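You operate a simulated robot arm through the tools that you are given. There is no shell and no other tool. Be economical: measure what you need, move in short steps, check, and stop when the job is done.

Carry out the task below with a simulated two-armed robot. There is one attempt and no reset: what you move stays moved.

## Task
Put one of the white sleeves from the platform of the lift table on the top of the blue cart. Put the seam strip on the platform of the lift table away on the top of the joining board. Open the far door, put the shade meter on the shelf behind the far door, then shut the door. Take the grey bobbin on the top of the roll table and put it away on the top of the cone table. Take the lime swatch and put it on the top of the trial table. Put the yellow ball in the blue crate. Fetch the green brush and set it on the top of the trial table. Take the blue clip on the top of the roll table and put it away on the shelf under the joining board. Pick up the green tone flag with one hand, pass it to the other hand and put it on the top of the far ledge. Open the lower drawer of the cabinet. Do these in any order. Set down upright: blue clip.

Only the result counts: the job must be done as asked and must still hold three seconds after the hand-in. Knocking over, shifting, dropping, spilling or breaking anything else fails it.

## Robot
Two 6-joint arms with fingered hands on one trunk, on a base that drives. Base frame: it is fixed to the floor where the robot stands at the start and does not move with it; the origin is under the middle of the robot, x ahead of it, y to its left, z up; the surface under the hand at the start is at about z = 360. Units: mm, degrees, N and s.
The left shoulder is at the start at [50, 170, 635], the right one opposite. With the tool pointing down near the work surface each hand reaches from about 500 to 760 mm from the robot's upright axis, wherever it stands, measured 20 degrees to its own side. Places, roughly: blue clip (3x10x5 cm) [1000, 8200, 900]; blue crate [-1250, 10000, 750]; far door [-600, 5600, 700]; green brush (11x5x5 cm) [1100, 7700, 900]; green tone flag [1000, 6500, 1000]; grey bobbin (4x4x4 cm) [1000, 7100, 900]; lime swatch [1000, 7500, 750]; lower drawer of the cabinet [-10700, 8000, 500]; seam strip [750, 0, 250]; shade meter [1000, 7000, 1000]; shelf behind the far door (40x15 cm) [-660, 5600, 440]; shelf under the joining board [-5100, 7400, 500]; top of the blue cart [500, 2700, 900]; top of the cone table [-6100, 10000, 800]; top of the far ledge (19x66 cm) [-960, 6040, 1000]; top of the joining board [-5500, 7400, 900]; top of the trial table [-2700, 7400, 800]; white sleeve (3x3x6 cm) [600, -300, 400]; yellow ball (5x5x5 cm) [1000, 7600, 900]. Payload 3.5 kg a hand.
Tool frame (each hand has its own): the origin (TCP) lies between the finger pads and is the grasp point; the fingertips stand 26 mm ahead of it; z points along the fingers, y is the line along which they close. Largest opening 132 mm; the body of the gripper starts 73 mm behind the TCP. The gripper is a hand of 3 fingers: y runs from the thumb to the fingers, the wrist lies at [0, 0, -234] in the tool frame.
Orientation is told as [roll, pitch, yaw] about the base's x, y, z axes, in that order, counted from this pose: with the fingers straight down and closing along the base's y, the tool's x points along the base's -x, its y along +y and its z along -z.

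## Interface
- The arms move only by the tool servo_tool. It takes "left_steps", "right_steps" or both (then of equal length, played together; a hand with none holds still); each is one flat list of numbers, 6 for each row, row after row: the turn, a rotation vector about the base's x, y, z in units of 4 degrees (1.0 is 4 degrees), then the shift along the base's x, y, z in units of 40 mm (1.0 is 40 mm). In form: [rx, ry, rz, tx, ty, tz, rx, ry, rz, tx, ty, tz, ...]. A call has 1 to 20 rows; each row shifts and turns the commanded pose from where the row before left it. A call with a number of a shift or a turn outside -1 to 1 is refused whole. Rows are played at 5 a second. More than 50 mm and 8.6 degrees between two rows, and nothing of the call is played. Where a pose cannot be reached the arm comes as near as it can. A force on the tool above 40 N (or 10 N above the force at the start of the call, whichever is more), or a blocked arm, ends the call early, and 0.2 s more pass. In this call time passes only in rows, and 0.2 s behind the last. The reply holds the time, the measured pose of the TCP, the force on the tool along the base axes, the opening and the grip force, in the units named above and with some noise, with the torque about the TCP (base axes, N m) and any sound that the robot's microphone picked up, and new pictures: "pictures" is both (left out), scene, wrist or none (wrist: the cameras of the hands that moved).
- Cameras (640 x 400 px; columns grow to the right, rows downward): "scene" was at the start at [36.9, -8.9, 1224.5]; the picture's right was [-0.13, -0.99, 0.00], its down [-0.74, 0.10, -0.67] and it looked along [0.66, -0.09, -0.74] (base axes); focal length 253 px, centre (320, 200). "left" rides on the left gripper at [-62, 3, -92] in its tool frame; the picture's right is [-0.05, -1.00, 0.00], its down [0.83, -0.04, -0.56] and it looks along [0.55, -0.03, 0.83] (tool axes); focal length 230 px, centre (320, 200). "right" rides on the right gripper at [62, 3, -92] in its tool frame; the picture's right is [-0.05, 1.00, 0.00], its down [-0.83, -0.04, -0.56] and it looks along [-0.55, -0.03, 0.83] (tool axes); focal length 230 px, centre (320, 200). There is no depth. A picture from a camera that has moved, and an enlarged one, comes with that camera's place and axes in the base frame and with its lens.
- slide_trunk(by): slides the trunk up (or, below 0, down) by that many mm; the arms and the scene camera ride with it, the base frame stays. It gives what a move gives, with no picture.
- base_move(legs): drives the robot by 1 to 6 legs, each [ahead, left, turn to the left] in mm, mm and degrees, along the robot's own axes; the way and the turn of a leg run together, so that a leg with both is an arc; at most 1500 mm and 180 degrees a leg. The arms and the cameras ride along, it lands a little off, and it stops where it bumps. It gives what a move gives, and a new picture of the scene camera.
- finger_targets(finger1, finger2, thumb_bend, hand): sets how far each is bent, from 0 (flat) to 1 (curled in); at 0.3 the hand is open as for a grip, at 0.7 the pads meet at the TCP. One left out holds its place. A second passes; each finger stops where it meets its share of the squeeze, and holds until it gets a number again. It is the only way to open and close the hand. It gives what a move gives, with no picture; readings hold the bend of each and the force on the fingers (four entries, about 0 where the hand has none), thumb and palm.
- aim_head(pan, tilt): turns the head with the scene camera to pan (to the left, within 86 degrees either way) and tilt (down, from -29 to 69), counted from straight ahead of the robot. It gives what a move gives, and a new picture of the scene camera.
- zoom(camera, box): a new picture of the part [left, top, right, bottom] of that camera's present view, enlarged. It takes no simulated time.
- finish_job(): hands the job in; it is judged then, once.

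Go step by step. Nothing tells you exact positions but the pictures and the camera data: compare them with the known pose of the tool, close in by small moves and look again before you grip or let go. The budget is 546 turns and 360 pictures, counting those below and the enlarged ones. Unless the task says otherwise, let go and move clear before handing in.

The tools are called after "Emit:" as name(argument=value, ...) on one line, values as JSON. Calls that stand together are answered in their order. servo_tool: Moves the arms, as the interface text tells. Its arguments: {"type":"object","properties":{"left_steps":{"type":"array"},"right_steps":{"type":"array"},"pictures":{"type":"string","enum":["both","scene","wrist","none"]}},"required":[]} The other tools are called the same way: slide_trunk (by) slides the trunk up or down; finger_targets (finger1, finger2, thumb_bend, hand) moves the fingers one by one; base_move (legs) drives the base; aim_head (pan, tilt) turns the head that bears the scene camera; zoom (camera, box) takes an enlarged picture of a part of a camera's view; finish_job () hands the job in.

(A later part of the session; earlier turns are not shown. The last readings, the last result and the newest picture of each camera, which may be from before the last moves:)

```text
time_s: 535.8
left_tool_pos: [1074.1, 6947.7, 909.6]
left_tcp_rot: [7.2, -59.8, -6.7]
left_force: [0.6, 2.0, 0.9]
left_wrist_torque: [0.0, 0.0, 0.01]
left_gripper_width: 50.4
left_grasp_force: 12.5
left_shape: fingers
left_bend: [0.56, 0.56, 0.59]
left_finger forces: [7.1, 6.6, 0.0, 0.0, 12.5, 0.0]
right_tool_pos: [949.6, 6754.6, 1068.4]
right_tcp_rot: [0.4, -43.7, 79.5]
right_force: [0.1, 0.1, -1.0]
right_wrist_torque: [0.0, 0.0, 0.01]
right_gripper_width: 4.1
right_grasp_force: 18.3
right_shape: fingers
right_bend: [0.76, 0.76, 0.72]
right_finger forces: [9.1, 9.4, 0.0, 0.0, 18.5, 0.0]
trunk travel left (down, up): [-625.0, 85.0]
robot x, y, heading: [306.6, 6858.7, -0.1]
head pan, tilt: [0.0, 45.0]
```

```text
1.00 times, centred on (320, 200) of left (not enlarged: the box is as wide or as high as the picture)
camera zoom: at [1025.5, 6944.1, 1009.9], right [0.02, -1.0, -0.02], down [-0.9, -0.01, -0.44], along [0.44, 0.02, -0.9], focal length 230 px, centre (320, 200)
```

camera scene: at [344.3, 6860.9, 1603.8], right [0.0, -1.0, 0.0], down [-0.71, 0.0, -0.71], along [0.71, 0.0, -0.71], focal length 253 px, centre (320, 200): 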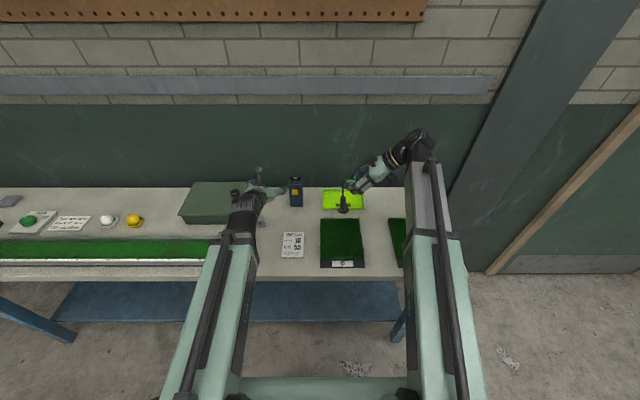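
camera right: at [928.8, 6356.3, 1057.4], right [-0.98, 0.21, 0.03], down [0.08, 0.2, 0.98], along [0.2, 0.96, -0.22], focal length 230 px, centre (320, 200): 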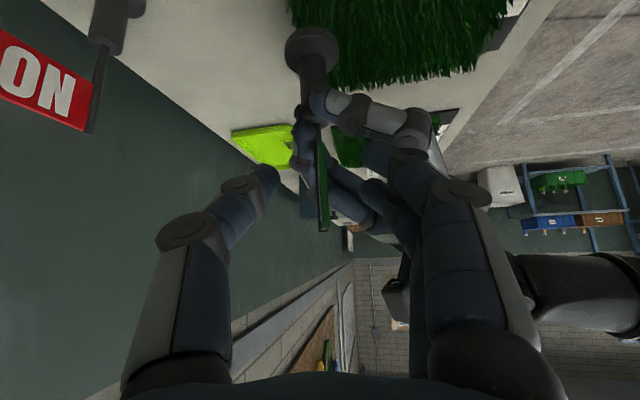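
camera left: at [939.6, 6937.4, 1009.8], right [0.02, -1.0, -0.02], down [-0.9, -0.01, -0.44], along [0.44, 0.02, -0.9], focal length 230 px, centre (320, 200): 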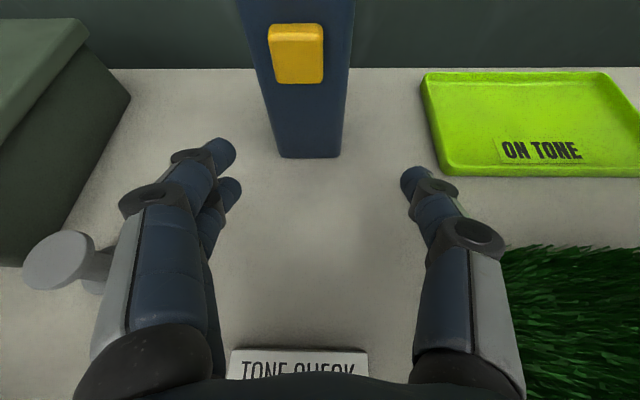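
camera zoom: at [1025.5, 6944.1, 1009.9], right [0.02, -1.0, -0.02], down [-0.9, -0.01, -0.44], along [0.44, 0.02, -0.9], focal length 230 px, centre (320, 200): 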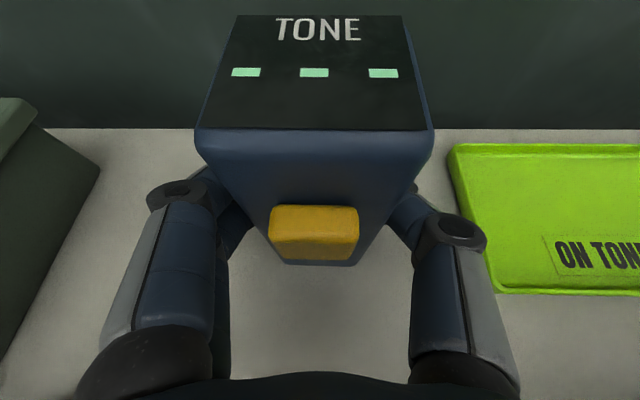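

Firm grip on the meter. I tighten a bit, lift and back off.

Emit:
finger_targets(hand="left", finger1=0.68, finger2=0.68, thumb_bend=0.67)

Emit:
servo_tool(left_steps=[0, 0, 0, 0, 0, 0.4, 0, 0, 0, 0, 0, 0.8, 0, 0, 0, 0, 0, 0.9, 0, 0, 0, 0, 0, 0.9, 0, 0, 0, -0.8, 0, 0.3, 0, 0, 0, -0.8, 0, 0, 0, 0, 0, -0.8, 0, 0], pictures="none")

Emit:
base_move(legs=[[-420, 0, 0], [0, -330, 0]])

Emit:
aim_head(pan=-85, tilt=25)

```text
time_s: 536.8
left_tool_pos: [1074.3, 6947.4, 909.1]
left_tcp_rot: [7.2, -59.7, -6.7]
left_force: [0.0, 0.1, 0.0]
left_wrist_torque: [-0.05, -0.01, 0.0]
left_gripper_width: 50.0
left_grasp_force: 16.7
left_shape: fingers
left_bend: [0.57, 0.57, 0.6]
left_finger forces: [8.5, 8.3, 0.0, 0.0, 16.5, 0.1]
right_tool_pos: [949.8, 6755.4, 1067.5]
right_tcp_rot: [0.2, -43.7, 79.3]
right_force: [-0.7, -0.7, -0.6]
right_wrist_torque: [0.01, -0.02, -0.02]
right_gripper_width: 4.1
right_grasp_force: 18.5
right_shape: fingers
right_bend: [0.76, 0.76, 0.72]
right_finger forces: [9.0, 9.4, 0.0, 0.0, 18.5, 0.0]
trunk travel left (down, up): [-625.0, 85.0]
robot x, y, heading: [301.2, 6863.3, -0.3]
head pan, tilt: [0.0, 45.0]
```

```text
time_s: 538.4
left_tool_pos: [978.3, 6947.4, 1042.0]
left_tcp_rot: [7.2, -59.8, -6.7]
left_force: [0.4, 0.4, -2.3]
left_wrist_torque: [0.01, -0.03, 0.01]
left_gripper_width: 50.0
left_grasp_force: 16.7
left_shape: fingers
left_bend: [0.58, 0.57, 0.6]
left_finger forces: [8.8, 8.0, 0.0, 0.1, 16.8, 0.1]
right_tool_pos: [949.7, 6753.4, 1067.4]
right_tcp_rot: [0.4, -43.7, 79.5]
right_force: [0.0, 0.5, -0.6]
right_wrist_torque: [0.03, -0.02, 0.0]
right_gripper_width: 4.1
right_grasp_force: 18.5
right_shape: fingers
right_bend: [0.76, 0.76, 0.72]
right_finger forces: [8.9, 9.4, 0.0, 0.0, 18.4, 0.1]
trunk travel left (down, up): [-625.0, 85.0]
robot x, y, heading: [304.5, 6861.3, -0.2]
head pan, tilt: [0.0, 45.0]
```

```text
time_s: 542.8
left_tool_pos: [561.3, 6611.7, 1040.4]
left_tcp_rot: [7.2, -59.8, -7.1]
left_force: [1.0, -0.4, -2.7]
left_wrist_torque: [0.03, 0.02, 0.0]
left_gripper_width: 50.1
left_grasp_force: 16.5
left_shape: fingers
left_bend: [0.58, 0.57, 0.6]
left_finger forces: [8.8, 8.0, 0.0, 0.0, 16.8, 0.0]
right_tool_pos: [532.4, 6418.1, 1066.4]
right_tcp_rot: [0.3, -43.7, 79.0]
right_force: [0.9, -1.1, -0.8]
right_wrist_torque: [-0.02, 0.03, -0.02]
right_gripper_width: 4.1
right_grasp_force: 18.2
right_shape: fingers
right_bend: [0.76, 0.76, 0.72]
right_finger forces: [9.0, 9.4, 0.1, 0.0, 18.4, 0.0]
trunk travel left (down, up): [-625.0, 85.0]
robot x, y, heading: [-119.0, 6530.0, -0.6]
head pan, tilt: [0.0, 45.0]
camera scene: at [-75.9, 6528.3, 1603.8], right [-0.01, -1.0, 0.0], down [-0.71, 0.01, -0.71], along [0.71, -0.01, -0.71], focal length 253 px, centre (320, 200)
```

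scene: 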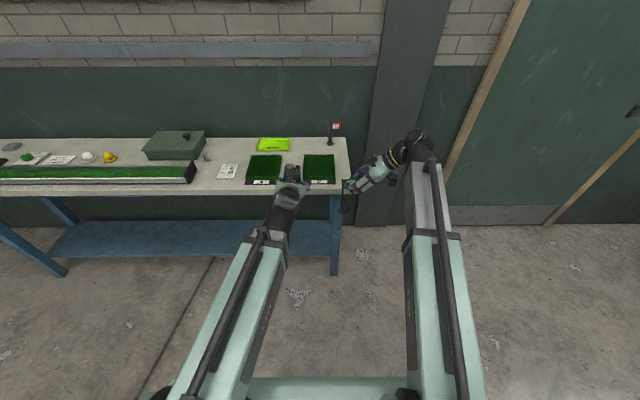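

```text
time_s: 544.4
left_tool_pos: [562.7, 6611.1, 1041.4]
left_tcp_rot: [7.2, -59.9, -7.1]
left_force: [-0.4, -0.6, -2.0]
left_wrist_torque: [-0.01, 0.0, -0.01]
left_gripper_width: 50.0
left_grasp_force: 17.4
left_shape: fingers
left_bend: [0.58, 0.57, 0.6]
left_finger forces: [8.7, 8.0, 0.0, 0.0, 16.8, 0.0]
right_tool_pos: [532.0, 6420.5, 1067.7]
right_tcp_rot: [0.3, -43.7, 79.0]
right_force: [0.0, -0.5, -0.2]
right_wrist_torque: [0.0, 0.03, 0.05]
right_gripper_width: 3.9
right_grasp_force: 18.1
right_shape: fingers
right_bend: [0.76, 0.76, 0.72]
right_finger forces: [9.0, 9.4, 0.0, 0.0, 18.6, 0.1]
trunk travel left (down, up): [-625.0, 85.0]
robot x, y, heading: [-117.9, 6527.5, -0.7]
head pan, tilt: [-85.0, 25.0]
camera scene: at [-150.0, 6438.5, 1634.4], right [-1.0, -0.08, 0.0], down [-0.03, 0.42, -0.91], along [0.07, -0.9, -0.42], focal length 253 px, centre (320, 200)
```

scene: 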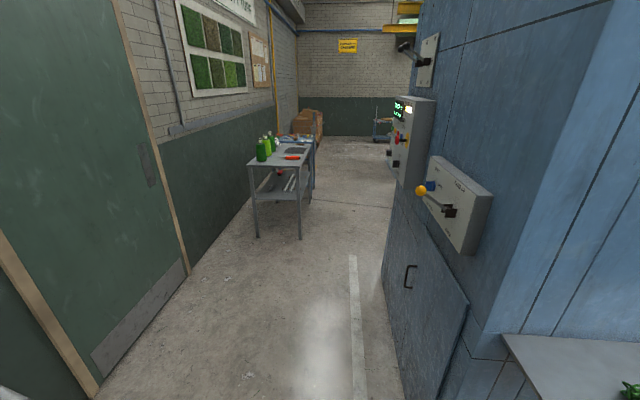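

Emit:
zoom(camera="scene", box=[360, 150, 600, 400])

```text
1.60 times, centred on (480, 275) of scene
camera zoom: at [-150.0, 6438.5, 1634.4], right [-1.0, -0.08, 0.0], down [-0.03, 0.42, -0.91], along [0.07, -0.9, -0.42], focal length 405 px, centre (64, 80)
```

zoom: 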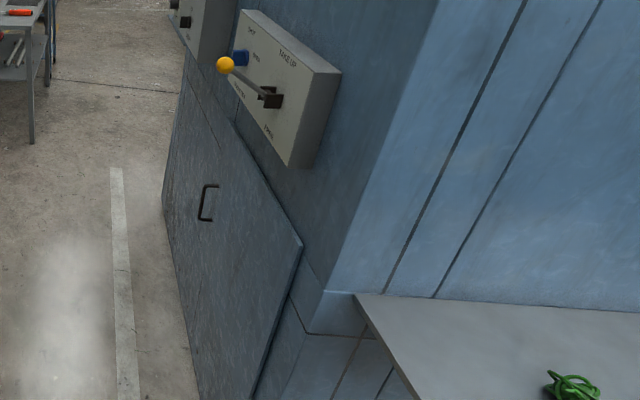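

The door on the machine's end face has its handle on the far side, hinge near. First, the flag goes onto the far ledge. I raise the trunk, fold the left hand outward, and back into the walkway mouth.

Emit:
slide_trunk(by=85)

Emit:
servo_tool(left_steps=[0, 0, 1, -0.1, 0.6, 0, 0, 0, 1, -0.1, 0.6, 0, 0, 0, 1, -0.2, 0.6, 0, 0, 0, 1, -0.2, 0.6, 0, 0, 0, 1, -0.3, 0.6, 0, 0, 0, 1, -0.3, 0.6, 0, 0, 0, 1, -0.3, 0.6, 0, 0, 0, 1, -0.3, 0.6, 0, 0, 0, 1, -0.3, 0.6, 0, 0, 0, 1, -0.3, 0.6, 0, 0, 0, 1, -0.3, 0.6, 0, 0, 0, 1, -0.3, 0.6, 0, 0, 0, 1, -0.3, 0.6, 0, 0, 0, 1, -0.3, 0.6, 0, 0, 0, 1, -0.3, 0.6, 0], right_steps=[0, 0, 0, -0.2, 0, 0.2, 0, 0, 0, -0.2, 0, 0.2, 0, 0, 0, -0.2, 0, 0.2, 0, 0, 0, -0.2, 0, 0.2, 0, 0, 0, -0.2, 0, 0, 0, 0, 0, 0, 0, 0, 0, 0, 0, 0, 0, 0, 0, 0, 0, 0, 0, 0, 0, 0, 0, 0, 0, 0, 0, 0, 0, 0, 0, 0, 0, 0, 0, 0, 0, 0, 0, 0, 0, 0, 0, 0, 0, 0, 0, 0, 0, 0, 0, 0, 0, 0, 0, 0, 0, 0, 0, 0, 0, 0], pictures="scene")

```text
time_s: 545.6
left_tool_pos: [561.5, 6612.0, 1126.1]
left_tcp_rot: [7.2, -59.8, -7.1]
left_force: [-0.5, 0.0, -2.2]
left_wrist_torque: [-0.02, 0.01, 0.02]
left_gripper_width: 49.9
left_grasp_force: 17.0
left_shape: fingers
left_bend: [0.58, 0.57, 0.6]
left_finger forces: [8.8, 8.0, 0.0, 0.0, 16.8, 0.0]
right_tool_pos: [532.6, 6419.5, 1152.9]
right_tcp_rot: [0.3, -43.7, 78.9]
right_force: [-0.4, 0.2, -0.3]
right_wrist_torque: [-0.02, -0.03, 0.01]
right_gripper_width: 4.3
right_grasp_force: 18.2
right_shape: fingers
right_bend: [0.76, 0.76, 0.72]
right_finger forces: [9.0, 9.4, 0.0, 0.0, 18.5, 0.1]
trunk travel left (down, up): [-710.0, 0.0]
robot x, y, heading: [-116.1, 6531.4, -0.7]
head pan, tilt: [-85.0, 25.0]
```

```text
time_s: 548.8
left_tool_pos: [450.1, 6969.5, 1129.8]
left_tcp_rot: [7.1, -59.7, 53.1]
left_force: [-0.1, -1.0, -2.0]
left_wrist_torque: [-0.01, 0.01, 0.01]
left_gripper_width: 50.0
left_grasp_force: 16.8
left_shape: fingers
left_bend: [0.58, 0.57, 0.6]
left_finger forces: [8.7, 8.0, 0.0, 0.0, 16.8, 0.0]
left hand out of reach, approached as far as the arm can: row 3, 4, 5, 6, 7, 8, 9, 10
right_tool_pos: [492.5, 6419.3, 1185.1]
right_tcp_rot: [0.4, -43.7, 79.0]
right_force: [0.6, 0.2, 0.5]
right_wrist_torque: [0.02, 0.0, -0.02]
right_gripper_width: 4.1
right_grasp_force: 18.3
right_shape: fingers
right_bend: [0.76, 0.76, 0.72]
right_finger forces: [9.1, 9.4, 0.0, 0.1, 18.5, 0.0]
trunk travel left (down, up): [-710.0, 0.0]
robot x, y, heading: [-121.4, 6527.2, -0.8]
head pan, tilt: [-85.0, 25.0]
camera scene: at [-150.2, 6439.0, 1719.5], right [-1.0, -0.08, 0.0], down [-0.03, 0.42, -0.91], along [0.07, -0.9, -0.42], focal length 253 px, centre (320, 200)
```

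scene: 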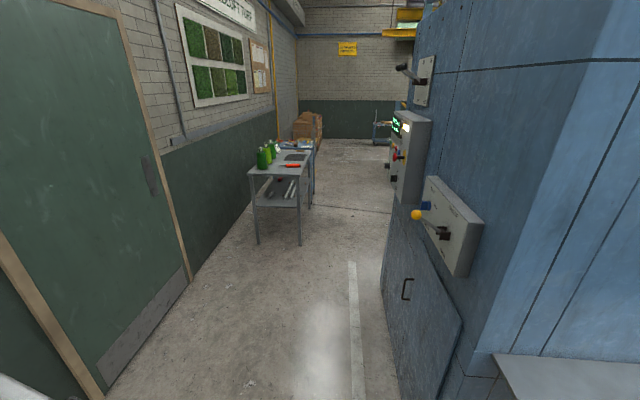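

Emit:
base_move(legs=[[-800, 120, 0.8], [0, 0, -45], [0, 0, -45]])

Emit:
aim_head(pan=-5, tilt=45)

```text
time_s: 557.2
left_tool_pos: [-446.3, 6090.4, 1129.1]
left_tcp_rot: [7.2, -59.8, -35.8]
left_force: [-0.6, -0.5, -2.3]
left_wrist_torque: [-0.02, 0.01, 0.03]
left_gripper_width: 49.6
left_grasp_force: 16.8
left_shape: fingers
left_bend: [0.58, 0.57, 0.6]
left_finger forces: [8.7, 7.9, 0.0, 0.0, 16.6, 0.0]
right_tool_pos: [-997.9, 6038.5, 1185.6]
right_tcp_rot: [0.3, -43.6, -9.9]
right_force: [-0.6, 0.8, -0.5]
right_wrist_torque: [-0.03, 0.01, 0.01]
right_gripper_width: 3.6
right_grasp_force: 17.2
right_shape: fingers
right_bend: [0.76, 0.76, 0.72]
right_finger forces: [8.3, 8.6, 0.0, 0.1, 17.0, 0.1]
trunk travel left (down, up): [-710.0, 0.0]
robot x, y, heading: [-902.7, 6647.4, -89.1]
head pan, tilt: [-85.0, 25.0]
camera scene: at [-993.9, 6680.7, 1719.4], right [-0.1, 1.0, 0.0], down [0.42, 0.04, -0.91], along [-0.9, -0.09, -0.42], focal length 253 px, centre (320, 200)
```

scene: 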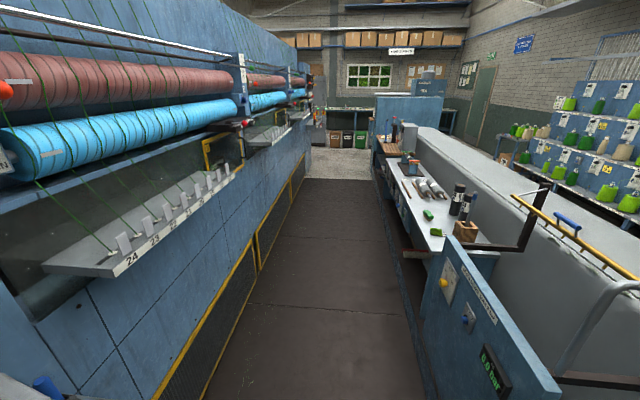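

```text
time_s: 558.7
left_tool_pos: [-447.6, 6090.8, 1129.5]
left_tcp_rot: [7.2, -59.8, -35.9]
left_force: [0.4, 0.5, -1.4]
left_wrist_torque: [0.02, 0.0, -0.04]
left_gripper_width: 49.7
left_grasp_force: 16.7
left_shape: fingers
left_bend: [0.58, 0.57, 0.6]
left_finger forces: [8.7, 8.0, 0.0, 0.0, 16.7, 0.0]
right_tool_pos: [-997.2, 6037.8, 1185.3]
right_tcp_rot: [0.3, -43.7, -9.9]
right_force: [-0.2, -0.4, -1.2]
right_wrist_torque: [-0.02, 0.03, 0.01]
right_gripper_width: 4.0
right_grasp_force: 16.6
right_shape: fingers
right_bend: [0.76, 0.76, 0.72]
right_finger forces: [8.3, 8.6, 0.1, 0.1, 17.0, 0.1]
trunk travel left (down, up): [-710.0, 0.0]
robot x, y, heading: [-899.6, 6650.7, -89.2]
head pan, tilt: [-5.0, 45.0]
camera scene: at [-908.4, 6608.6, 1688.8], right [-1.0, 0.08, 0.0], down [0.05, 0.7, -0.71], along [-0.05, -0.7, -0.71], focal length 253 px, centre (320, 200)
```

scene: 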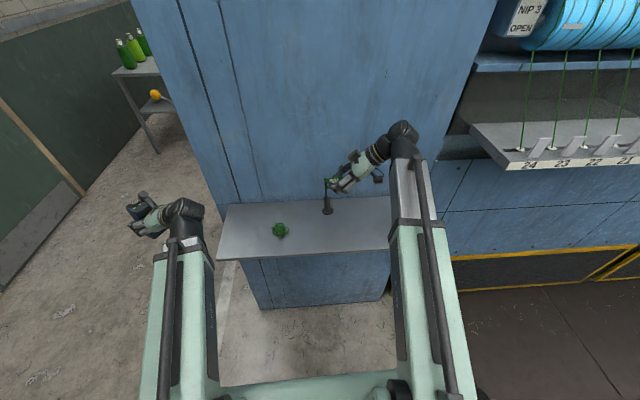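

Emit:
zoom(camera="right", box=[0, 0, 640, 400])

Emit:
zoom(camera="scene", box=[210, 120, 430, 280])

```text
1.00 times, centred on (320, 200) of right (not enlarged: the box is as wide or as high as the picture)
camera zoom: at [-1102.5, 6060.0, 1210.8], right [0.2, 0.98, 0.04], down [0.21, -0.08, 0.97], along [0.96, -0.19, -0.22], focal length 230 px, centre (320, 200)
```

zoom: 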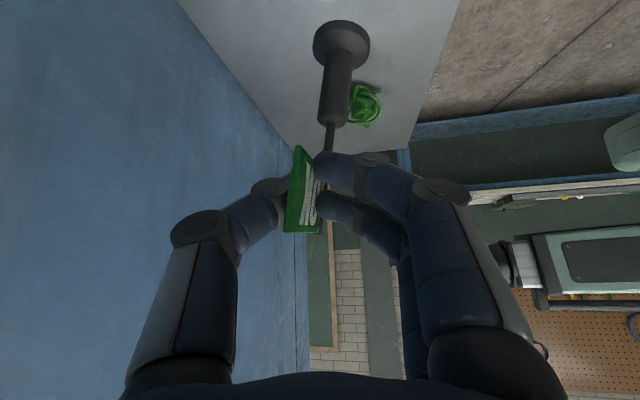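

```text
2.50 times, centred on (320, 200) of scene
camera zoom: at [-908.4, 6608.6, 1688.8], right [-1.0, 0.08, 0.0], down [0.05, 0.7, -0.71], along [-0.05, -0.7, -0.71], focal length 633 px, centre (320, 200)
```

zoom: 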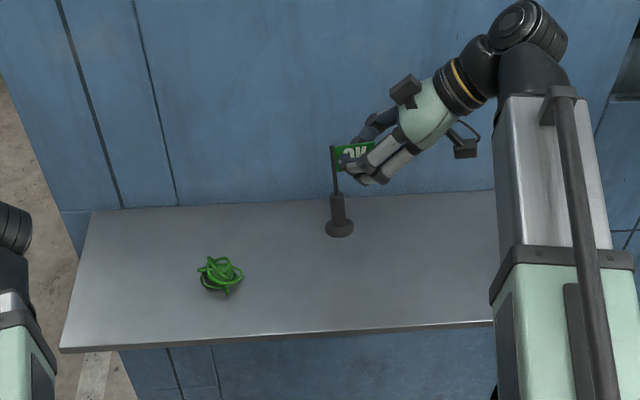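

The flag base is over the ledge centre. I lower it.

Emit:
servo_tool(right_steps=[0, 0, 0, 0, 0.1, -0.5, 0, 0, 0, 0, 0.05, -0.5, 0, 0, 0, 0, 0, -0.3, 0, 0, 0, 0, 0, 0], pictures="wrist")

```text
time_s: 559.7
left_tool_pos: [-448.1, 6090.4, 1129.9]
left_tcp_rot: [7.3, -59.8, -35.9]
left_force: [1.3, -0.3, -2.6]
left_wrist_torque: [-0.01, 0.01, -0.01]
left_gripper_width: 49.6
left_grasp_force: 16.6
left_shape: fingers
left_bend: [0.58, 0.57, 0.6]
left_finger forces: [8.8, 7.9, 0.1, 0.1, 16.6, 0.0]
right_tool_pos: [-990.2, 6044.4, 1139.3]
right_tcp_rot: [0.7, -43.5, -10.5]
right_force: [0.8, -0.2, -0.9]
right_wrist_torque: [-0.01, 0.02, -0.01]
right_gripper_width: 3.7
right_grasp_force: 17.5
right_shape: fingers
right_bend: [0.76, 0.76, 0.72]
right_finger forces: [8.2, 8.7, 0.0, 0.1, 17.1, 0.0]
right hand out of reach, approached as far as the arm can: row 3
trunk travel left (down, up): [-710.0, 0.0]
robot x, y, heading: [-900.2, 6644.5, -89.5]
head pan, tilt: [-5.0, 45.0]
camera right: at [-1096.1, 6066.6, 1164.6], right [0.21, 0.98, 0.04], down [0.21, -0.09, 0.97], along [0.96, -0.2, -0.22], focal length 230 px, centre (320, 200)
```

right: 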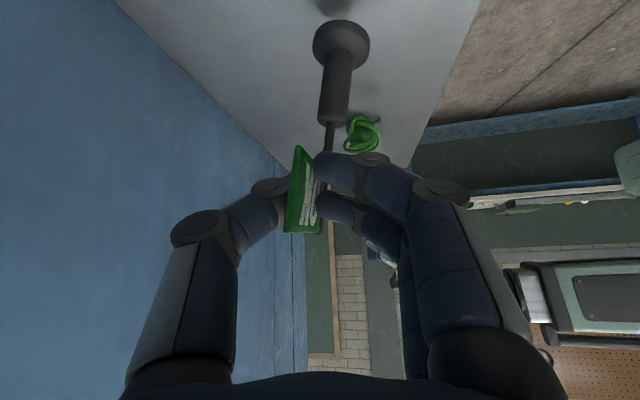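

The arm is at its reach limit; I lower with the trunk instead, in small steps.

Emit:
slide_trunk(by=-15)

Emit:
slide_trunk(by=-6)

Emit:
zoom(camera="right", box=[120, 0, 520, 250])

```text
time_s: 560.3
left_tool_pos: [-448.8, 6090.5, 1115.5]
left_tcp_rot: [7.1, -59.7, -35.9]
left_force: [0.0, 0.1, -1.6]
left_wrist_torque: [0.04, -0.01, -0.02]
left_gripper_width: 49.7
left_grasp_force: 16.7
left_shape: fingers
left_bend: [0.58, 0.57, 0.6]
left_finger forces: [8.6, 7.9, 0.1, 0.1, 16.6, 0.0]
right_tool_pos: [-991.7, 6044.0, 1123.4]
right_tcp_rot: [0.8, -43.5, -10.6]
right_force: [-0.5, -0.1, -0.7]
right_wrist_torque: [-0.02, 0.05, 0.02]
right_gripper_width: 4.0
right_grasp_force: 17.1
right_shape: fingers
right_bend: [0.76, 0.76, 0.72]
right_finger forces: [8.4, 8.7, 0.1, 0.0, 17.1, 0.1]
trunk travel left (down, up): [-695.0, 15.0]
robot x, y, heading: [-898.5, 6646.4, -89.5]
head pan, tilt: [-5.0, 45.0]
```

```text
time_s: 560.9
left_tool_pos: [-449.2, 6089.7, 1107.7]
left_tcp_rot: [7.2, -59.8, -35.9]
left_force: [-0.4, -0.7, -2.6]
left_wrist_torque: [0.0, -0.06, 0.0]
left_gripper_width: 49.7
left_grasp_force: 16.6
left_shape: fingers
left_bend: [0.58, 0.57, 0.6]
left_finger forces: [8.8, 8.0, 0.0, 0.0, 16.6, 0.1]
right_tool_pos: [-991.3, 6043.8, 1117.7]
right_tcp_rot: [0.6, -43.5, -10.5]
right_force: [-0.1, -0.5, -0.9]
right_wrist_torque: [0.0, 0.0, -0.02]
right_gripper_width: 3.7
right_grasp_force: 17.5
right_shape: fingers
right_bend: [0.76, 0.76, 0.72]
right_finger forces: [8.3, 8.7, 0.1, 0.0, 17.1, 0.0]
trunk travel left (down, up): [-689.0, 21.0]
robot x, y, heading: [-898.5, 6648.0, -89.5]
head pan, tilt: [-5.0, 45.0]
```

```text
1.60 times, centred on (320, 125) of right
camera zoom: at [-1096.1, 6066.7, 1143.7], right [0.21, 0.98, 0.04], down [0.21, -0.09, 0.97], along [0.96, -0.2, -0.22], focal length 368 px, centre (320, 320)
```

zoom: 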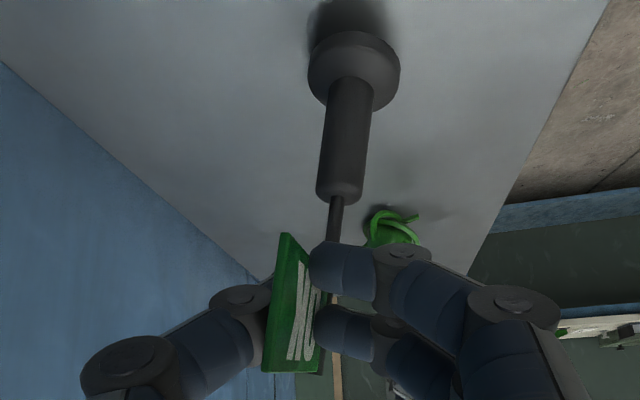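

Emit:
slide_trunk(by=-8)

Emit:
slide_trunk(by=-5)

Emit:
slide_trunk(by=-4)

Emit:
zoom(camera="right", box=[120, 0, 520, 250])

```text
time_s: 561.5
left_tool_pos: [-448.1, 6091.2, 1101.4]
left_tcp_rot: [7.1, -59.8, -35.9]
left_force: [1.1, 1.1, -1.5]
left_wrist_torque: [0.02, 0.01, 0.01]
left_gripper_width: 49.5
left_grasp_force: 16.5
left_shape: fingers
left_bend: [0.58, 0.57, 0.6]
left_finger forces: [8.6, 7.9, 0.1, 0.0, 16.7, 0.0]
right_tool_pos: [-992.2, 6044.6, 1111.8]
right_tcp_rot: [0.7, -43.7, -10.5]
right_force: [-2.9, -0.3, 11.8]
right_wrist_torque: [-0.04, -0.12, 0.02]
right_gripper_width: 3.9
right_grasp_force: 20.2
right_shape: fingers
right_bend: [0.76, 0.77, 0.72]
right_finger forces: [10.0, 11.0, 0.1, 0.1, 19.0, 0.0]
trunk travel left (down, up): [-681.0, 29.0]
robot x, y, heading: [-896.0, 6650.1, -89.6]
head pan, tilt: [-5.0, 45.0]
```

```text
time_s: 562.0
left_tool_pos: [-448.0, 6091.6, 1095.4]
left_tcp_rot: [6.9, -59.8, -35.8]
left_force: [0.4, 0.3, -1.8]
left_wrist_torque: [0.01, 0.03, 0.0]
left_gripper_width: 49.9
left_grasp_force: 16.6
left_shape: fingers
left_bend: [0.58, 0.57, 0.6]
left_finger forces: [8.7, 7.9, 0.2, 0.0, 16.5, 0.0]
right_tool_pos: [-992.1, 6044.8, 1107.0]
right_tcp_rot: [0.5, -43.5, -10.5]
right_force: [-4.9, 0.6, 27.3]
right_wrist_torque: [-0.04, -0.21, 0.0]
right_gripper_width: 4.5
right_grasp_force: 24.5
right_shape: fingers
right_bend: [0.78, 0.78, 0.72]
right_finger forces: [13.8, 13.5, 0.0, 0.0, 21.1, 0.0]
trunk travel left (down, up): [-676.0, 34.0]
robot x, y, heading: [-902.0, 6648.4, -89.4]
head pan, tilt: [-5.0, 45.0]
```

```text
time_s: 562.5
left_tool_pos: [-447.1, 6091.5, 1091.6]
left_tcp_rot: [7.2, -59.8, -35.9]
left_force: [-0.1, -0.8, -2.4]
left_wrist_torque: [-0.01, 0.02, 0.0]
left_gripper_width: 49.7
left_grasp_force: 16.4
left_shape: fingers
left_bend: [0.58, 0.57, 0.6]
left_finger forces: [8.7, 7.9, 0.0, 0.0, 16.5, 0.0]
right_tool_pos: [-991.1, 6044.7, 1100.2]
right_tcp_rot: [0.8, -43.3, -10.6]
right_force: [0.5, 0.5, 2.2]
right_wrist_torque: [0.07, -0.02, 0.01]
right_gripper_width: 2.5
right_grasp_force: 16.3
right_shape: fingers
right_bend: [0.77, 0.78, 0.72]
right_finger forces: [8.2, 8.3, 0.1, 0.1, 15.1, 0.0]
trunk travel left (down, up): [-672.0, 38.0]
robot x, y, heading: [-902.2, 6648.9, -89.4]
head pan, tilt: [-5.0, 45.0]
```

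```text
1.60 times, centred on (320, 125) of right
camera zoom: at [-1096.1, 6067.3, 1125.7], right [0.21, 0.98, 0.05], down [0.21, -0.09, 0.97], along [0.95, -0.2, -0.22], focal length 368 px, centre (320, 320)
```

zoom: 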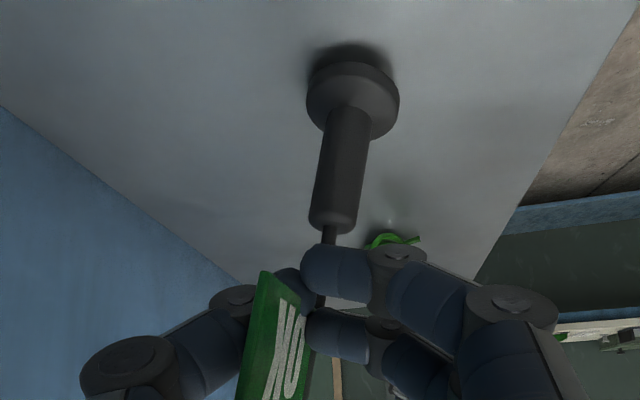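

The base sits on the ledge. I open the right hand.

Emit:
finger_targets(hand="right", finger1=0.55, finger2=0.55, thumb_bend=0.55)

Emit:
zoom(camera="right", box=[120, 0, 520, 250])

Emit:
zoom(camera="scene", box=[210, 120, 430, 280])

```text
time_s: 563.5
left_tool_pos: [-448.3, 6090.5, 1091.3]
left_tcp_rot: [7.2, -59.9, -35.9]
left_force: [-0.6, 0.3, -2.6]
left_wrist_torque: [-0.02, 0.0, -0.01]
left_gripper_width: 49.5
left_grasp_force: 16.6
left_shape: fingers
left_bend: [0.58, 0.57, 0.6]
left_finger forces: [8.6, 7.9, 0.0, 0.0, 16.6, 0.0]
right_tool_pos: [-993.1, 6044.9, 1100.5]
right_tcp_rot: [0.8, -43.5, -10.5]
right_force: [0.3, -0.3, -0.4]
right_wrist_torque: [0.01, -0.02, 0.02]
right_gripper_width: 50.7
right_grasp_force: 0.0
right_shape: fingers
right_bend: [0.55, 0.55, 0.55]
right_finger forces: [0.0, 0.1, 0.1, 0.0, 0.0, 0.0]
trunk travel left (down, up): [-672.0, 38.0]
robot x, y, heading: [-900.2, 6649.8, -89.4]
head pan, tilt: [-5.0, 45.0]
```

```text
1.60 times, centred on (320, 125) of right
camera zoom: at [-1096.1, 6066.6, 1126.7], right [0.21, 0.98, 0.04], down [0.21, -0.09, 0.97], along [0.96, -0.2, -0.22], focal length 368 px, centre (320, 320)
```

zoom: 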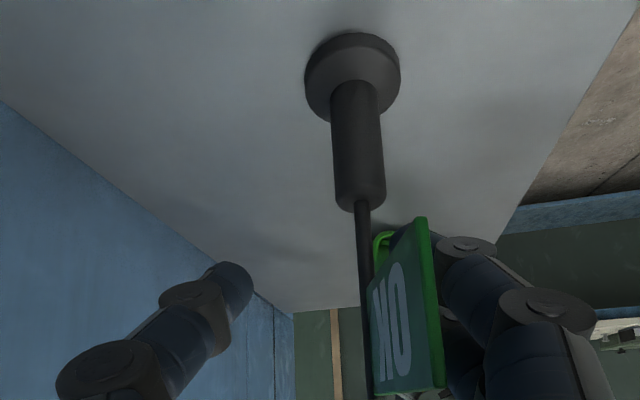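

```text
2.50 times, centred on (320, 200) of scene
camera zoom: at [-908.3, 6608.7, 1650.8], right [-1.0, 0.08, 0.0], down [0.05, 0.71, -0.71], along [-0.05, -0.7, -0.71], focal length 633 px, centre (320, 200)
```

zoom: 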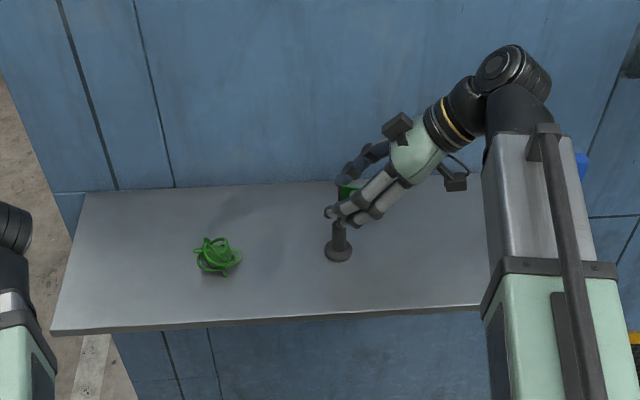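

The flag stands on its own. I shift the hand 12 mm away from the plate and retract along the tool axis.

Emit:
servo_tool(right_steps=[0, 0, 0, 0.05, 0.3, 0, 0, 0, 0, -0.3, 0.06, 0.33, 0, 0, 0, -0.5, 0.1, 0.5, 0, 0, 0, -0.6, 0.1, 0.6, 0, 0, 0, -0.6, 0.1, 0.5], pictures="both")

```text
time_s: 564.7
left_tool_pos: [-447.7, 6089.0, 1092.0]
left_tcp_rot: [7.3, -59.8, -35.9]
left_force: [-0.5, 0.6, -3.3]
left_wrist_torque: [-0.02, -0.02, 0.01]
left_gripper_width: 49.7
left_grasp_force: 16.8
left_shape: fingers
left_bend: [0.58, 0.57, 0.6]
left_finger forces: [8.7, 7.9, 0.0, 0.1, 16.6, 0.0]
right_tool_pos: [-1069.6, 6071.0, 1177.8]
right_tcp_rot: [1.1, -43.5, -11.1]
right_force: [-0.6, -0.6, -0.7]
right_wrist_torque: [0.02, 0.03, 0.02]
right_gripper_width: 50.4
right_grasp_force: 0.2
right_shape: fingers
right_bend: [0.55, 0.55, 0.55]
right_finger forces: [0.0, 0.0, 0.0, 0.0, 0.0, 0.1]
trunk travel left (down, up): [-672.0, 38.0]
robot x, y, heading: [-901.9, 6647.8, -89.5]
head pan, tilt: [-5.0, 45.0]
camera scene: at [-908.6, 6608.8, 1650.8], right [-1.0, 0.08, 0.0], down [0.05, 0.71, -0.71], along [-0.05, -0.7, -0.71], focal length 253 px, centre (320, 200)
camera right: at [-1173.9, 6093.4, 1204.1], right [0.22, 0.98, 0.05], down [0.21, -0.1, 0.97], along [0.95, -0.2, -0.22], focal length 230 px, centre (320, 200)
```

scene: 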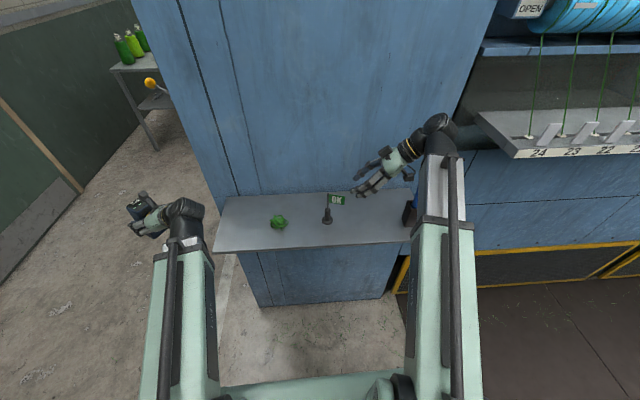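
right: 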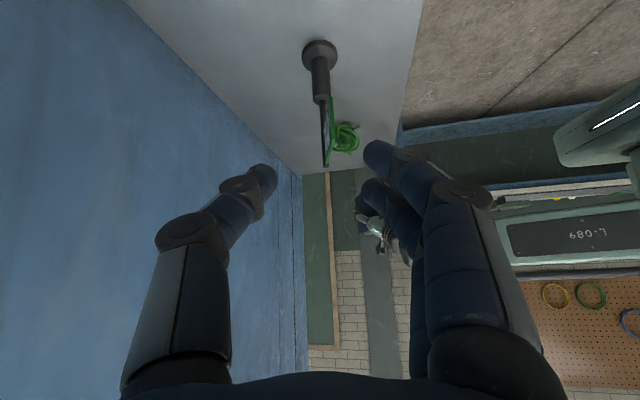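

The flag stands on the ledge. I back away, go round into the aisle toward the door, and re-aim the right hand forward.

Emit:
slide_trunk(by=38)

Emit:
base_move(legs=[[-100, 0, 0], [0, 850, 0], [0, 350, 0]])

Emit:
servo_tool(right_steps=[0, 0, -1, 0, -0.1, 0, 0, 0, -1, 0, -0.1, 0, 0, 0, -1, 0, -0.1, 0, 0, 0, -1, 0, -0.1, 0, 0, 0, -1, 0, -0.1, 0, 0, 0, -1, 0, -0.1, 0, 0, 0, -1, 0, -0.1, 0, 0, 0, -1, 0, -0.1, 0, 0, 0, -1, 0, -0.1, 0, 0, 0, -1, 0, -0.1, 0, 0, 0, -1, 0, -0.1, 0, 0, 0, -1, 0, -0.1, 0, 0, 0, -1, 0, -0.1, 0, 0, 0, -1, 0, -0.1, 0, 0, 0, -1, 0, 0, 0, 0, 0, -1, 0, 0, 0, 0, 0, -1, 0, 0, 0, 0, 0, -1, 0, 0, 0, 0, 0, -1, 0, 0, 0, 0, 0, -1, 0, 0, 0], pictures="none")

Emit:
aim_head(pan=-30, tilt=25)

```text
time_s: 565.5
left_tool_pos: [-448.5, 6089.4, 1130.2]
left_tcp_rot: [7.1, -59.9, -35.9]
left_force: [0.6, -0.3, -2.7]
left_wrist_torque: [-0.01, 0.0, 0.04]
left_gripper_width: 49.6
left_grasp_force: 16.3
left_shape: fingers
left_bend: [0.58, 0.57, 0.6]
left_finger forces: [8.8, 7.8, 0.0, 0.0, 16.5, 0.0]
right_tool_pos: [-1069.8, 6070.2, 1216.2]
right_tcp_rot: [1.1, -43.3, -11.0]
right_force: [-0.7, 0.3, 0.3]
right_wrist_torque: [-0.01, -0.02, 0.02]
right_gripper_width: 50.7
right_grasp_force: 0.1
right_shape: fingers
right_bend: [0.55, 0.55, 0.55]
right_finger forces: [0.0, 0.1, 0.0, 0.1, 0.0, 0.1]
trunk travel left (down, up): [-710.0, 0.0]
robot x, y, heading: [-902.1, 6649.9, -89.6]
head pan, tilt: [-5.0, 45.0]
```

```text
time_s: 572.7
left_tool_pos: [767.6, 6214.6, 1128.2]
left_tcp_rot: [7.1, -59.7, -35.2]
left_force: [0.4, 0.1, -2.2]
left_wrist_torque: [0.0, 0.02, 0.01]
left_gripper_width: 49.7
left_grasp_force: 17.2
left_shape: fingers
left_bend: [0.58, 0.57, 0.6]
left_finger forces: [8.7, 7.9, 0.0, 0.1, 16.7, 0.0]
right_tool_pos: [147.9, 6186.5, 1215.7]
right_tcp_rot: [1.0, -43.4, -10.4]
right_force: [0.0, 0.3, -0.1]
right_wrist_torque: [0.01, 0.03, 0.03]
right_gripper_width: 50.6
right_grasp_force: 0.0
right_shape: fingers
right_bend: [0.55, 0.55, 0.55]
right_finger forces: [0.0, 0.0, 0.0, 0.0, 0.1, 0.1]
trunk travel left (down, up): [-710.0, 0.0]
robot x, y, heading: [307.2, 6769.6, -88.7]
head pan, tilt: [-5.0, 45.0]
camera scene: at [302.0, 6727.3, 1688.8], right [-1.0, 0.07, 0.0], down [0.05, 0.71, -0.71], along [-0.05, -0.71, -0.71], focal length 253 px, centre (320, 200)
```

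scene: 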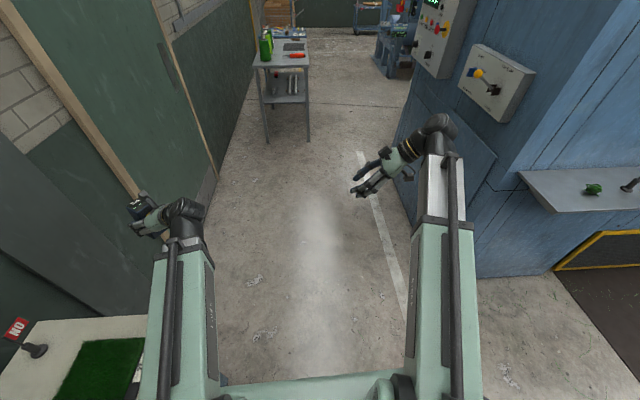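

```text
time_s: 576.9
left_tool_pos: [767.0, 6214.2, 1129.6]
left_tcp_rot: [7.3, -59.7, -35.3]
left_force: [0.0, 0.2, -2.5]
left_wrist_torque: [-0.03, -0.03, 0.02]
left_gripper_width: 49.5
left_grasp_force: 16.8
left_shape: fingers
left_bend: [0.58, 0.57, 0.6]
left_finger forces: [8.7, 7.9, 0.0, 0.1, 16.7, 0.1]
right_tool_pos: [145.8, 6131.7, 1217.1]
right_tcp_rot: [1.1, -43.6, -90.5]
right_force: [0.2, 0.4, -0.4]
right_wrist_torque: [0.03, 0.02, 0.03]
right_gripper_width: 50.8
right_grasp_force: 0.1
right_shape: fingers
right_bend: [0.55, 0.55, 0.55]
right_finger forces: [0.0, 0.0, 0.1, 0.0, 0.0, 0.0]
trunk travel left (down, up): [-710.0, 0.0]
robot x, y, heading: [309.7, 6770.3, -88.7]
head pan, tilt: [-5.0, 45.0]
```

```text
time_s: 577.8
left_tool_pos: [767.1, 6214.8, 1129.3]
left_tcp_rot: [7.2, -59.9, -35.2]
left_force: [0.5, -1.0, -2.2]
left_wrist_torque: [0.0, -0.02, -0.03]
left_gripper_width: 49.8
left_grasp_force: 16.8
left_shape: fingers
left_bend: [0.58, 0.57, 0.6]
left_finger forces: [8.6, 7.9, 0.0, 0.0, 16.7, 0.0]
right_tool_pos: [145.6, 6131.8, 1216.5]
right_tcp_rot: [1.1, -43.5, -90.3]
right_force: [-0.3, -0.4, -0.2]
right_wrist_torque: [0.01, 0.02, 0.01]
right_gripper_width: 50.5
right_grasp_force: 0.0
right_shape: fingers
right_bend: [0.55, 0.55, 0.55]
right_finger forces: [0.1, 0.0, 0.0, 0.0, 0.0, 0.0]
trunk travel left (down, up): [-710.0, 0.0]
robot x, y, heading: [307.1, 6767.6, -88.8]
head pan, tilt: [-30.0, 25.0]
camera scene: at [261.6, 6727.6, 1719.4], right [-0.88, 0.48, 0.0], down [0.2, 0.37, -0.91], along [-0.43, -0.79, -0.42], focal length 253 px, centre (320, 200)
```

scene: 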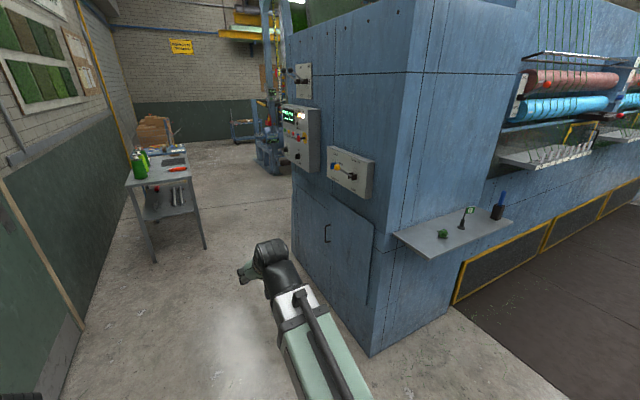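

Emit:
zoom(camera="scene", box=[270, 130, 430, 350])

```text
1.82 times, centred on (350, 240) of scene
camera zoom: at [261.6, 6727.6, 1719.4], right [-0.88, 0.48, 0.0], down [0.2, 0.37, -0.91], along [-0.43, -0.79, -0.42], focal length 460 px, centre (266, 127)
```

zoom: 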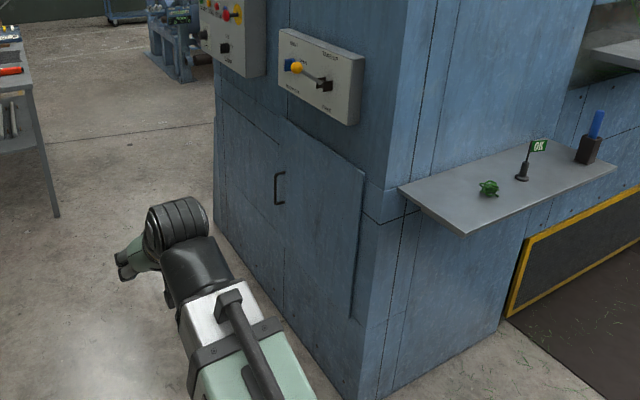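

The door is about y 5340–5830, z 430–990, handle bar at (−535, 5380, 715), hinge on the near (+y) side. I drive in front of it and turn to face it.

Emit:
base_move(legs=[[1000, 0, -1.2], [540, 0, 0], [0, 0, -90]])

Emit:
slide_trunk(by=-350)

Emit:
aim_head(pan=-10, tilt=25)

```text
time_s: 589.5
left_tool_pos: [-219.5, 4751.7, 1130.6]
left_tcp_rot: [7.3, -59.7, -124.7]
left_force: [0.1, -0.7, -1.9]
left_wrist_torque: [0.0, 0.01, 0.01]
left_gripper_width: 49.5
left_grasp_force: 15.8
left_shape: fingers
left_bend: [0.58, 0.57, 0.6]
left_finger forces: [8.7, 7.8, 0.0, 0.0, 16.4, 0.0]
right_tool_pos: [-308.4, 5370.1, 1216.2]
right_tcp_rot: [1.1, -43.4, -179.9]
right_force: [-0.1, -1.2, 0.5]
right_wrist_torque: [-0.01, 0.01, -0.03]
right_gripper_width: 50.5
right_grasp_force: 0.0
right_shape: fingers
right_bend: [0.55, 0.55, 0.55]
right_finger forces: [0.0, 0.1, 0.0, 0.0, 0.0, 0.1]
trunk travel left (down, up): [-710.0, 0.0]
robot x, y, heading: [330.4, 5216.1, -178.2]
head pan, tilt: [-30.0, 25.0]
camera scene: at [287.0, 5261.1, 1719.4], right [0.47, 0.88, 0.0], down [0.37, -0.2, -0.91], along [-0.8, 0.43, -0.42], focal length 253 px, centre (320, 200)
```

scene: 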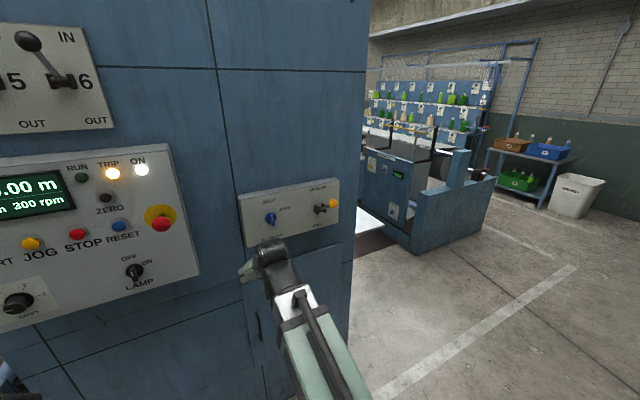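

```text
time_s: 593.0
left_tool_pos: [-219.3, 4750.1, 779.0]
left_tcp_rot: [7.2, -59.7, -124.8]
left_force: [-0.9, -0.2, -2.0]
left_wrist_torque: [0.01, -0.03, 0.02]
left_gripper_width: 49.3
left_grasp_force: 16.2
left_shape: fingers
left_bend: [0.58, 0.57, 0.6]
left_finger forces: [8.6, 7.8, 0.0, 0.0, 16.4, 0.1]
right_tool_pos: [-307.9, 5371.0, 866.9]
right_tcp_rot: [1.1, -43.4, -179.9]
right_force: [0.0, -0.1, -0.5]
right_wrist_torque: [0.0, 0.01, 0.02]
right_gripper_width: 50.5
right_grasp_force: 0.1
right_shape: fingers
right_bend: [0.55, 0.55, 0.55]
right_finger forces: [0.0, 0.1, 0.1, 0.0, 0.0, 0.0]
trunk travel left (down, up): [-360.0, 350.0]
robot x, y, heading: [329.7, 5212.7, -178.1]
head pan, tilt: [-30.0, 25.0]
```

```text
time_s: 593.8
left_tool_pos: [-219.5, 4751.9, 779.9]
left_tcp_rot: [7.3, -59.8, -124.8]
left_force: [0.4, 0.6, -3.5]
left_wrist_torque: [-0.03, -0.05, -0.02]
left_gripper_width: 49.6
left_grasp_force: 16.3
left_shape: fingers
left_bend: [0.58, 0.57, 0.6]
left_finger forces: [8.5, 7.8, 0.1, 0.1, 16.4, 0.0]
right_tool_pos: [-307.5, 5371.4, 866.8]
right_tcp_rot: [1.2, -43.5, -179.9]
right_force: [0.2, -0.1, 0.3]
right_wrist_torque: [0.02, 0.0, 0.03]
right_gripper_width: 50.9
right_grasp_force: 0.0
right_shape: fingers
right_bend: [0.55, 0.55, 0.55]
right_finger forces: [0.0, 0.1, 0.0, 0.0, 0.0, 0.1]
trunk travel left (down, up): [-360.0, 350.0]
robot x, y, heading: [330.8, 5214.1, -178.1]
head pan, tilt: [-10.0, 25.0]
camera scene: at [277.0, 5230.7, 1369.4], right [0.14, 0.99, 0.0], down [0.42, -0.06, -0.91], along [-0.9, 0.13, -0.42], focal length 253 px, centre (320, 200)
```

scene: 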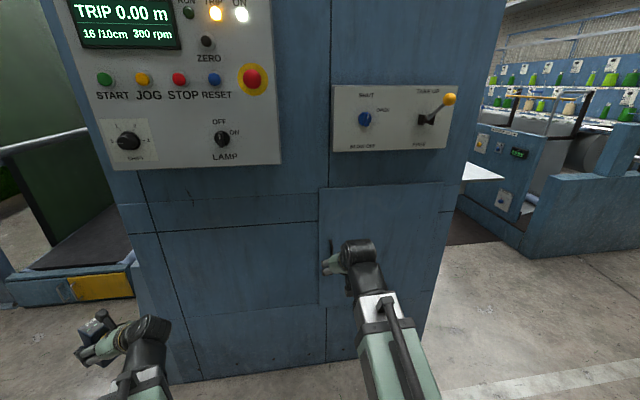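

The door is clear in view. I tilt the right hand to ~80° and bring it in front of the handle.

Emit:
servo_tool(right_steps=[0, 1, 0, -0.2, 0.02, -0.42, 0, 1, 0, -0.2, 0.02, -0.42, 0, 1, 0, -0.2, 0.02, -0.42, 0, 1, 0, -0.2, 0.02, -0.42, 0, 1, 0, -0.2, 0.02, -0.42, 0, 1, 0, -0.2, 0.02, -0.42, 0, 1, 0, -0.2, 0.02, -0.42, 0, 1, 0, -0.2, 0.02, -0.42, 0, 1, 0, -0.2, 0.02, -0.42], pictures="both")

```text
time_s: 595.8
left_tool_pos: [-219.1, 4751.7, 778.4]
left_tcp_rot: [7.3, -59.8, -124.8]
left_force: [0.2, 0.5, -2.9]
left_wrist_torque: [0.01, 0.0, 0.0]
left_gripper_width: 49.6
left_grasp_force: 16.6
left_shape: fingers
left_bend: [0.58, 0.57, 0.6]
left_finger forces: [8.6, 7.8, 0.0, 0.1, 16.3, 0.1]
right_tool_pos: [-389.1, 5377.3, 715.6]
right_tcp_rot: [0.9, -79.5, -179.8]
right_force: [0.6, 0.3, 0.2]
right_wrist_torque: [0.0, -0.02, 0.02]
right_gripper_width: 50.6
right_grasp_force: 0.1
right_shape: fingers
right_bend: [0.55, 0.55, 0.55]
right_finger forces: [0.0, 0.0, 0.0, 0.1, 0.0, 0.0]
right hand out of reach, approached as far as the arm can: row 4
trunk travel left (down, up): [-360.0, 350.0]
robot x, y, heading: [330.3, 5216.5, -178.1]
head pan, tilt: [-10.0, 25.0]
camera scene: at [276.8, 5230.7, 1369.4], right [0.14, 0.99, 0.0], down [0.42, -0.06, -0.91], along [-0.9, 0.13, -0.42], focal length 253 px, centre (320, 200)
camera right: at [-285.4, 5377.4, 672.2], right [0.01, -1.0, 0.05], down [0.39, 0.05, 0.92], along [-0.92, 0.01, 0.39], focal length 230 px, centre (320, 200)
```

scene: 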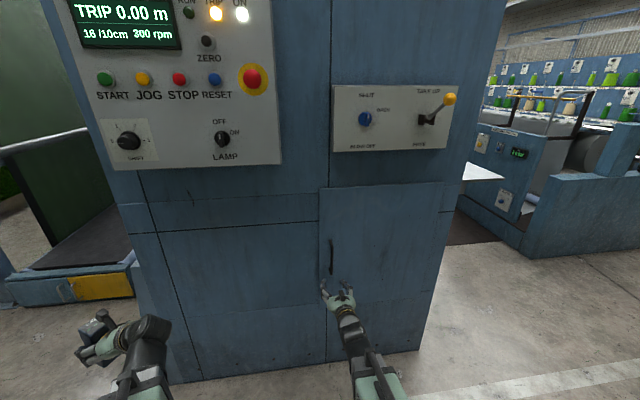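
right: 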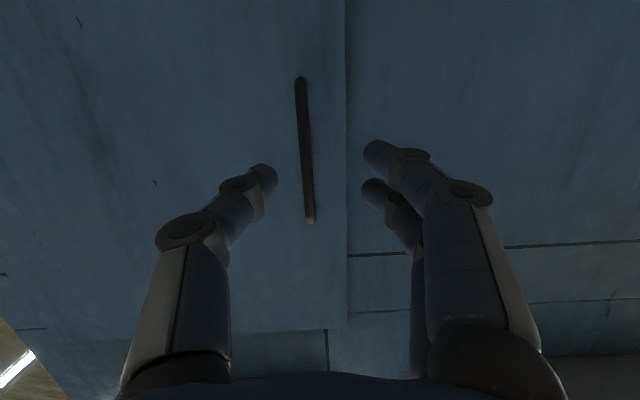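

Handle bar at y≈5393, z 652–802. I shift 14 mm and advance.

Emit:
servo_tool(right_steps=[0, 0, 0, -0.7, 0.18, 0.1, 0, 0, 0, -0.8, 0.15, 0.1, 0, 0, 0, -0.8, 0, 0], pictures="wrist")

```text
time_s: 596.6
left_tool_pos: [-219.1, 4751.3, 779.5]
left_tcp_rot: [7.2, -59.8, -124.7]
left_force: [0.1, -0.1, -3.1]
left_wrist_torque: [-0.03, 0.03, 0.0]
left_gripper_width: 49.6
left_grasp_force: 16.2
left_shape: fingers
left_bend: [0.58, 0.57, 0.6]
left_finger forces: [8.6, 7.8, 0.0, 0.0, 16.4, 0.0]
right_tool_pos: [-480.3, 5392.4, 722.6]
right_tcp_rot: [1.0, -79.4, -179.9]
right_force: [0.0, 0.4, 0.0]
right_wrist_torque: [0.0, 0.0, 0.0]
right_gripper_width: 50.4
right_grasp_force: 0.1
right_shape: fingers
right_bend: [0.55, 0.55, 0.55]
right_finger forces: [0.1, 0.1, 0.1, 0.0, 0.0, 0.1]
trunk travel left (down, up): [-360.0, 350.0]
robot x, y, heading: [333.0, 5212.2, -178.1]
head pan, tilt: [-10.0, 25.0]
camera right: at [-376.8, 5391.1, 680.6], right [0.01, -1.0, 0.05], down [0.39, 0.05, 0.92], along [-0.92, 0.01, 0.39], focal length 230 px, centre (320, 200)
```

right: 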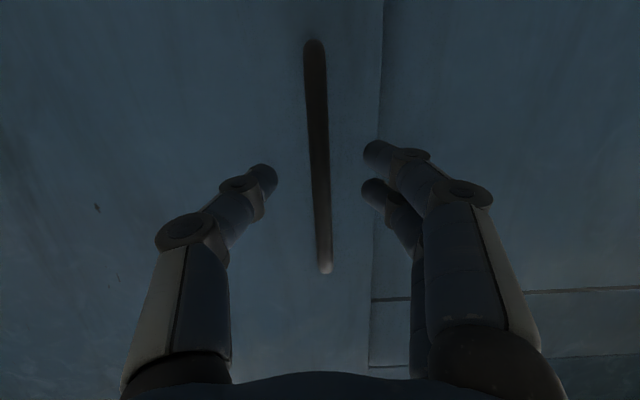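

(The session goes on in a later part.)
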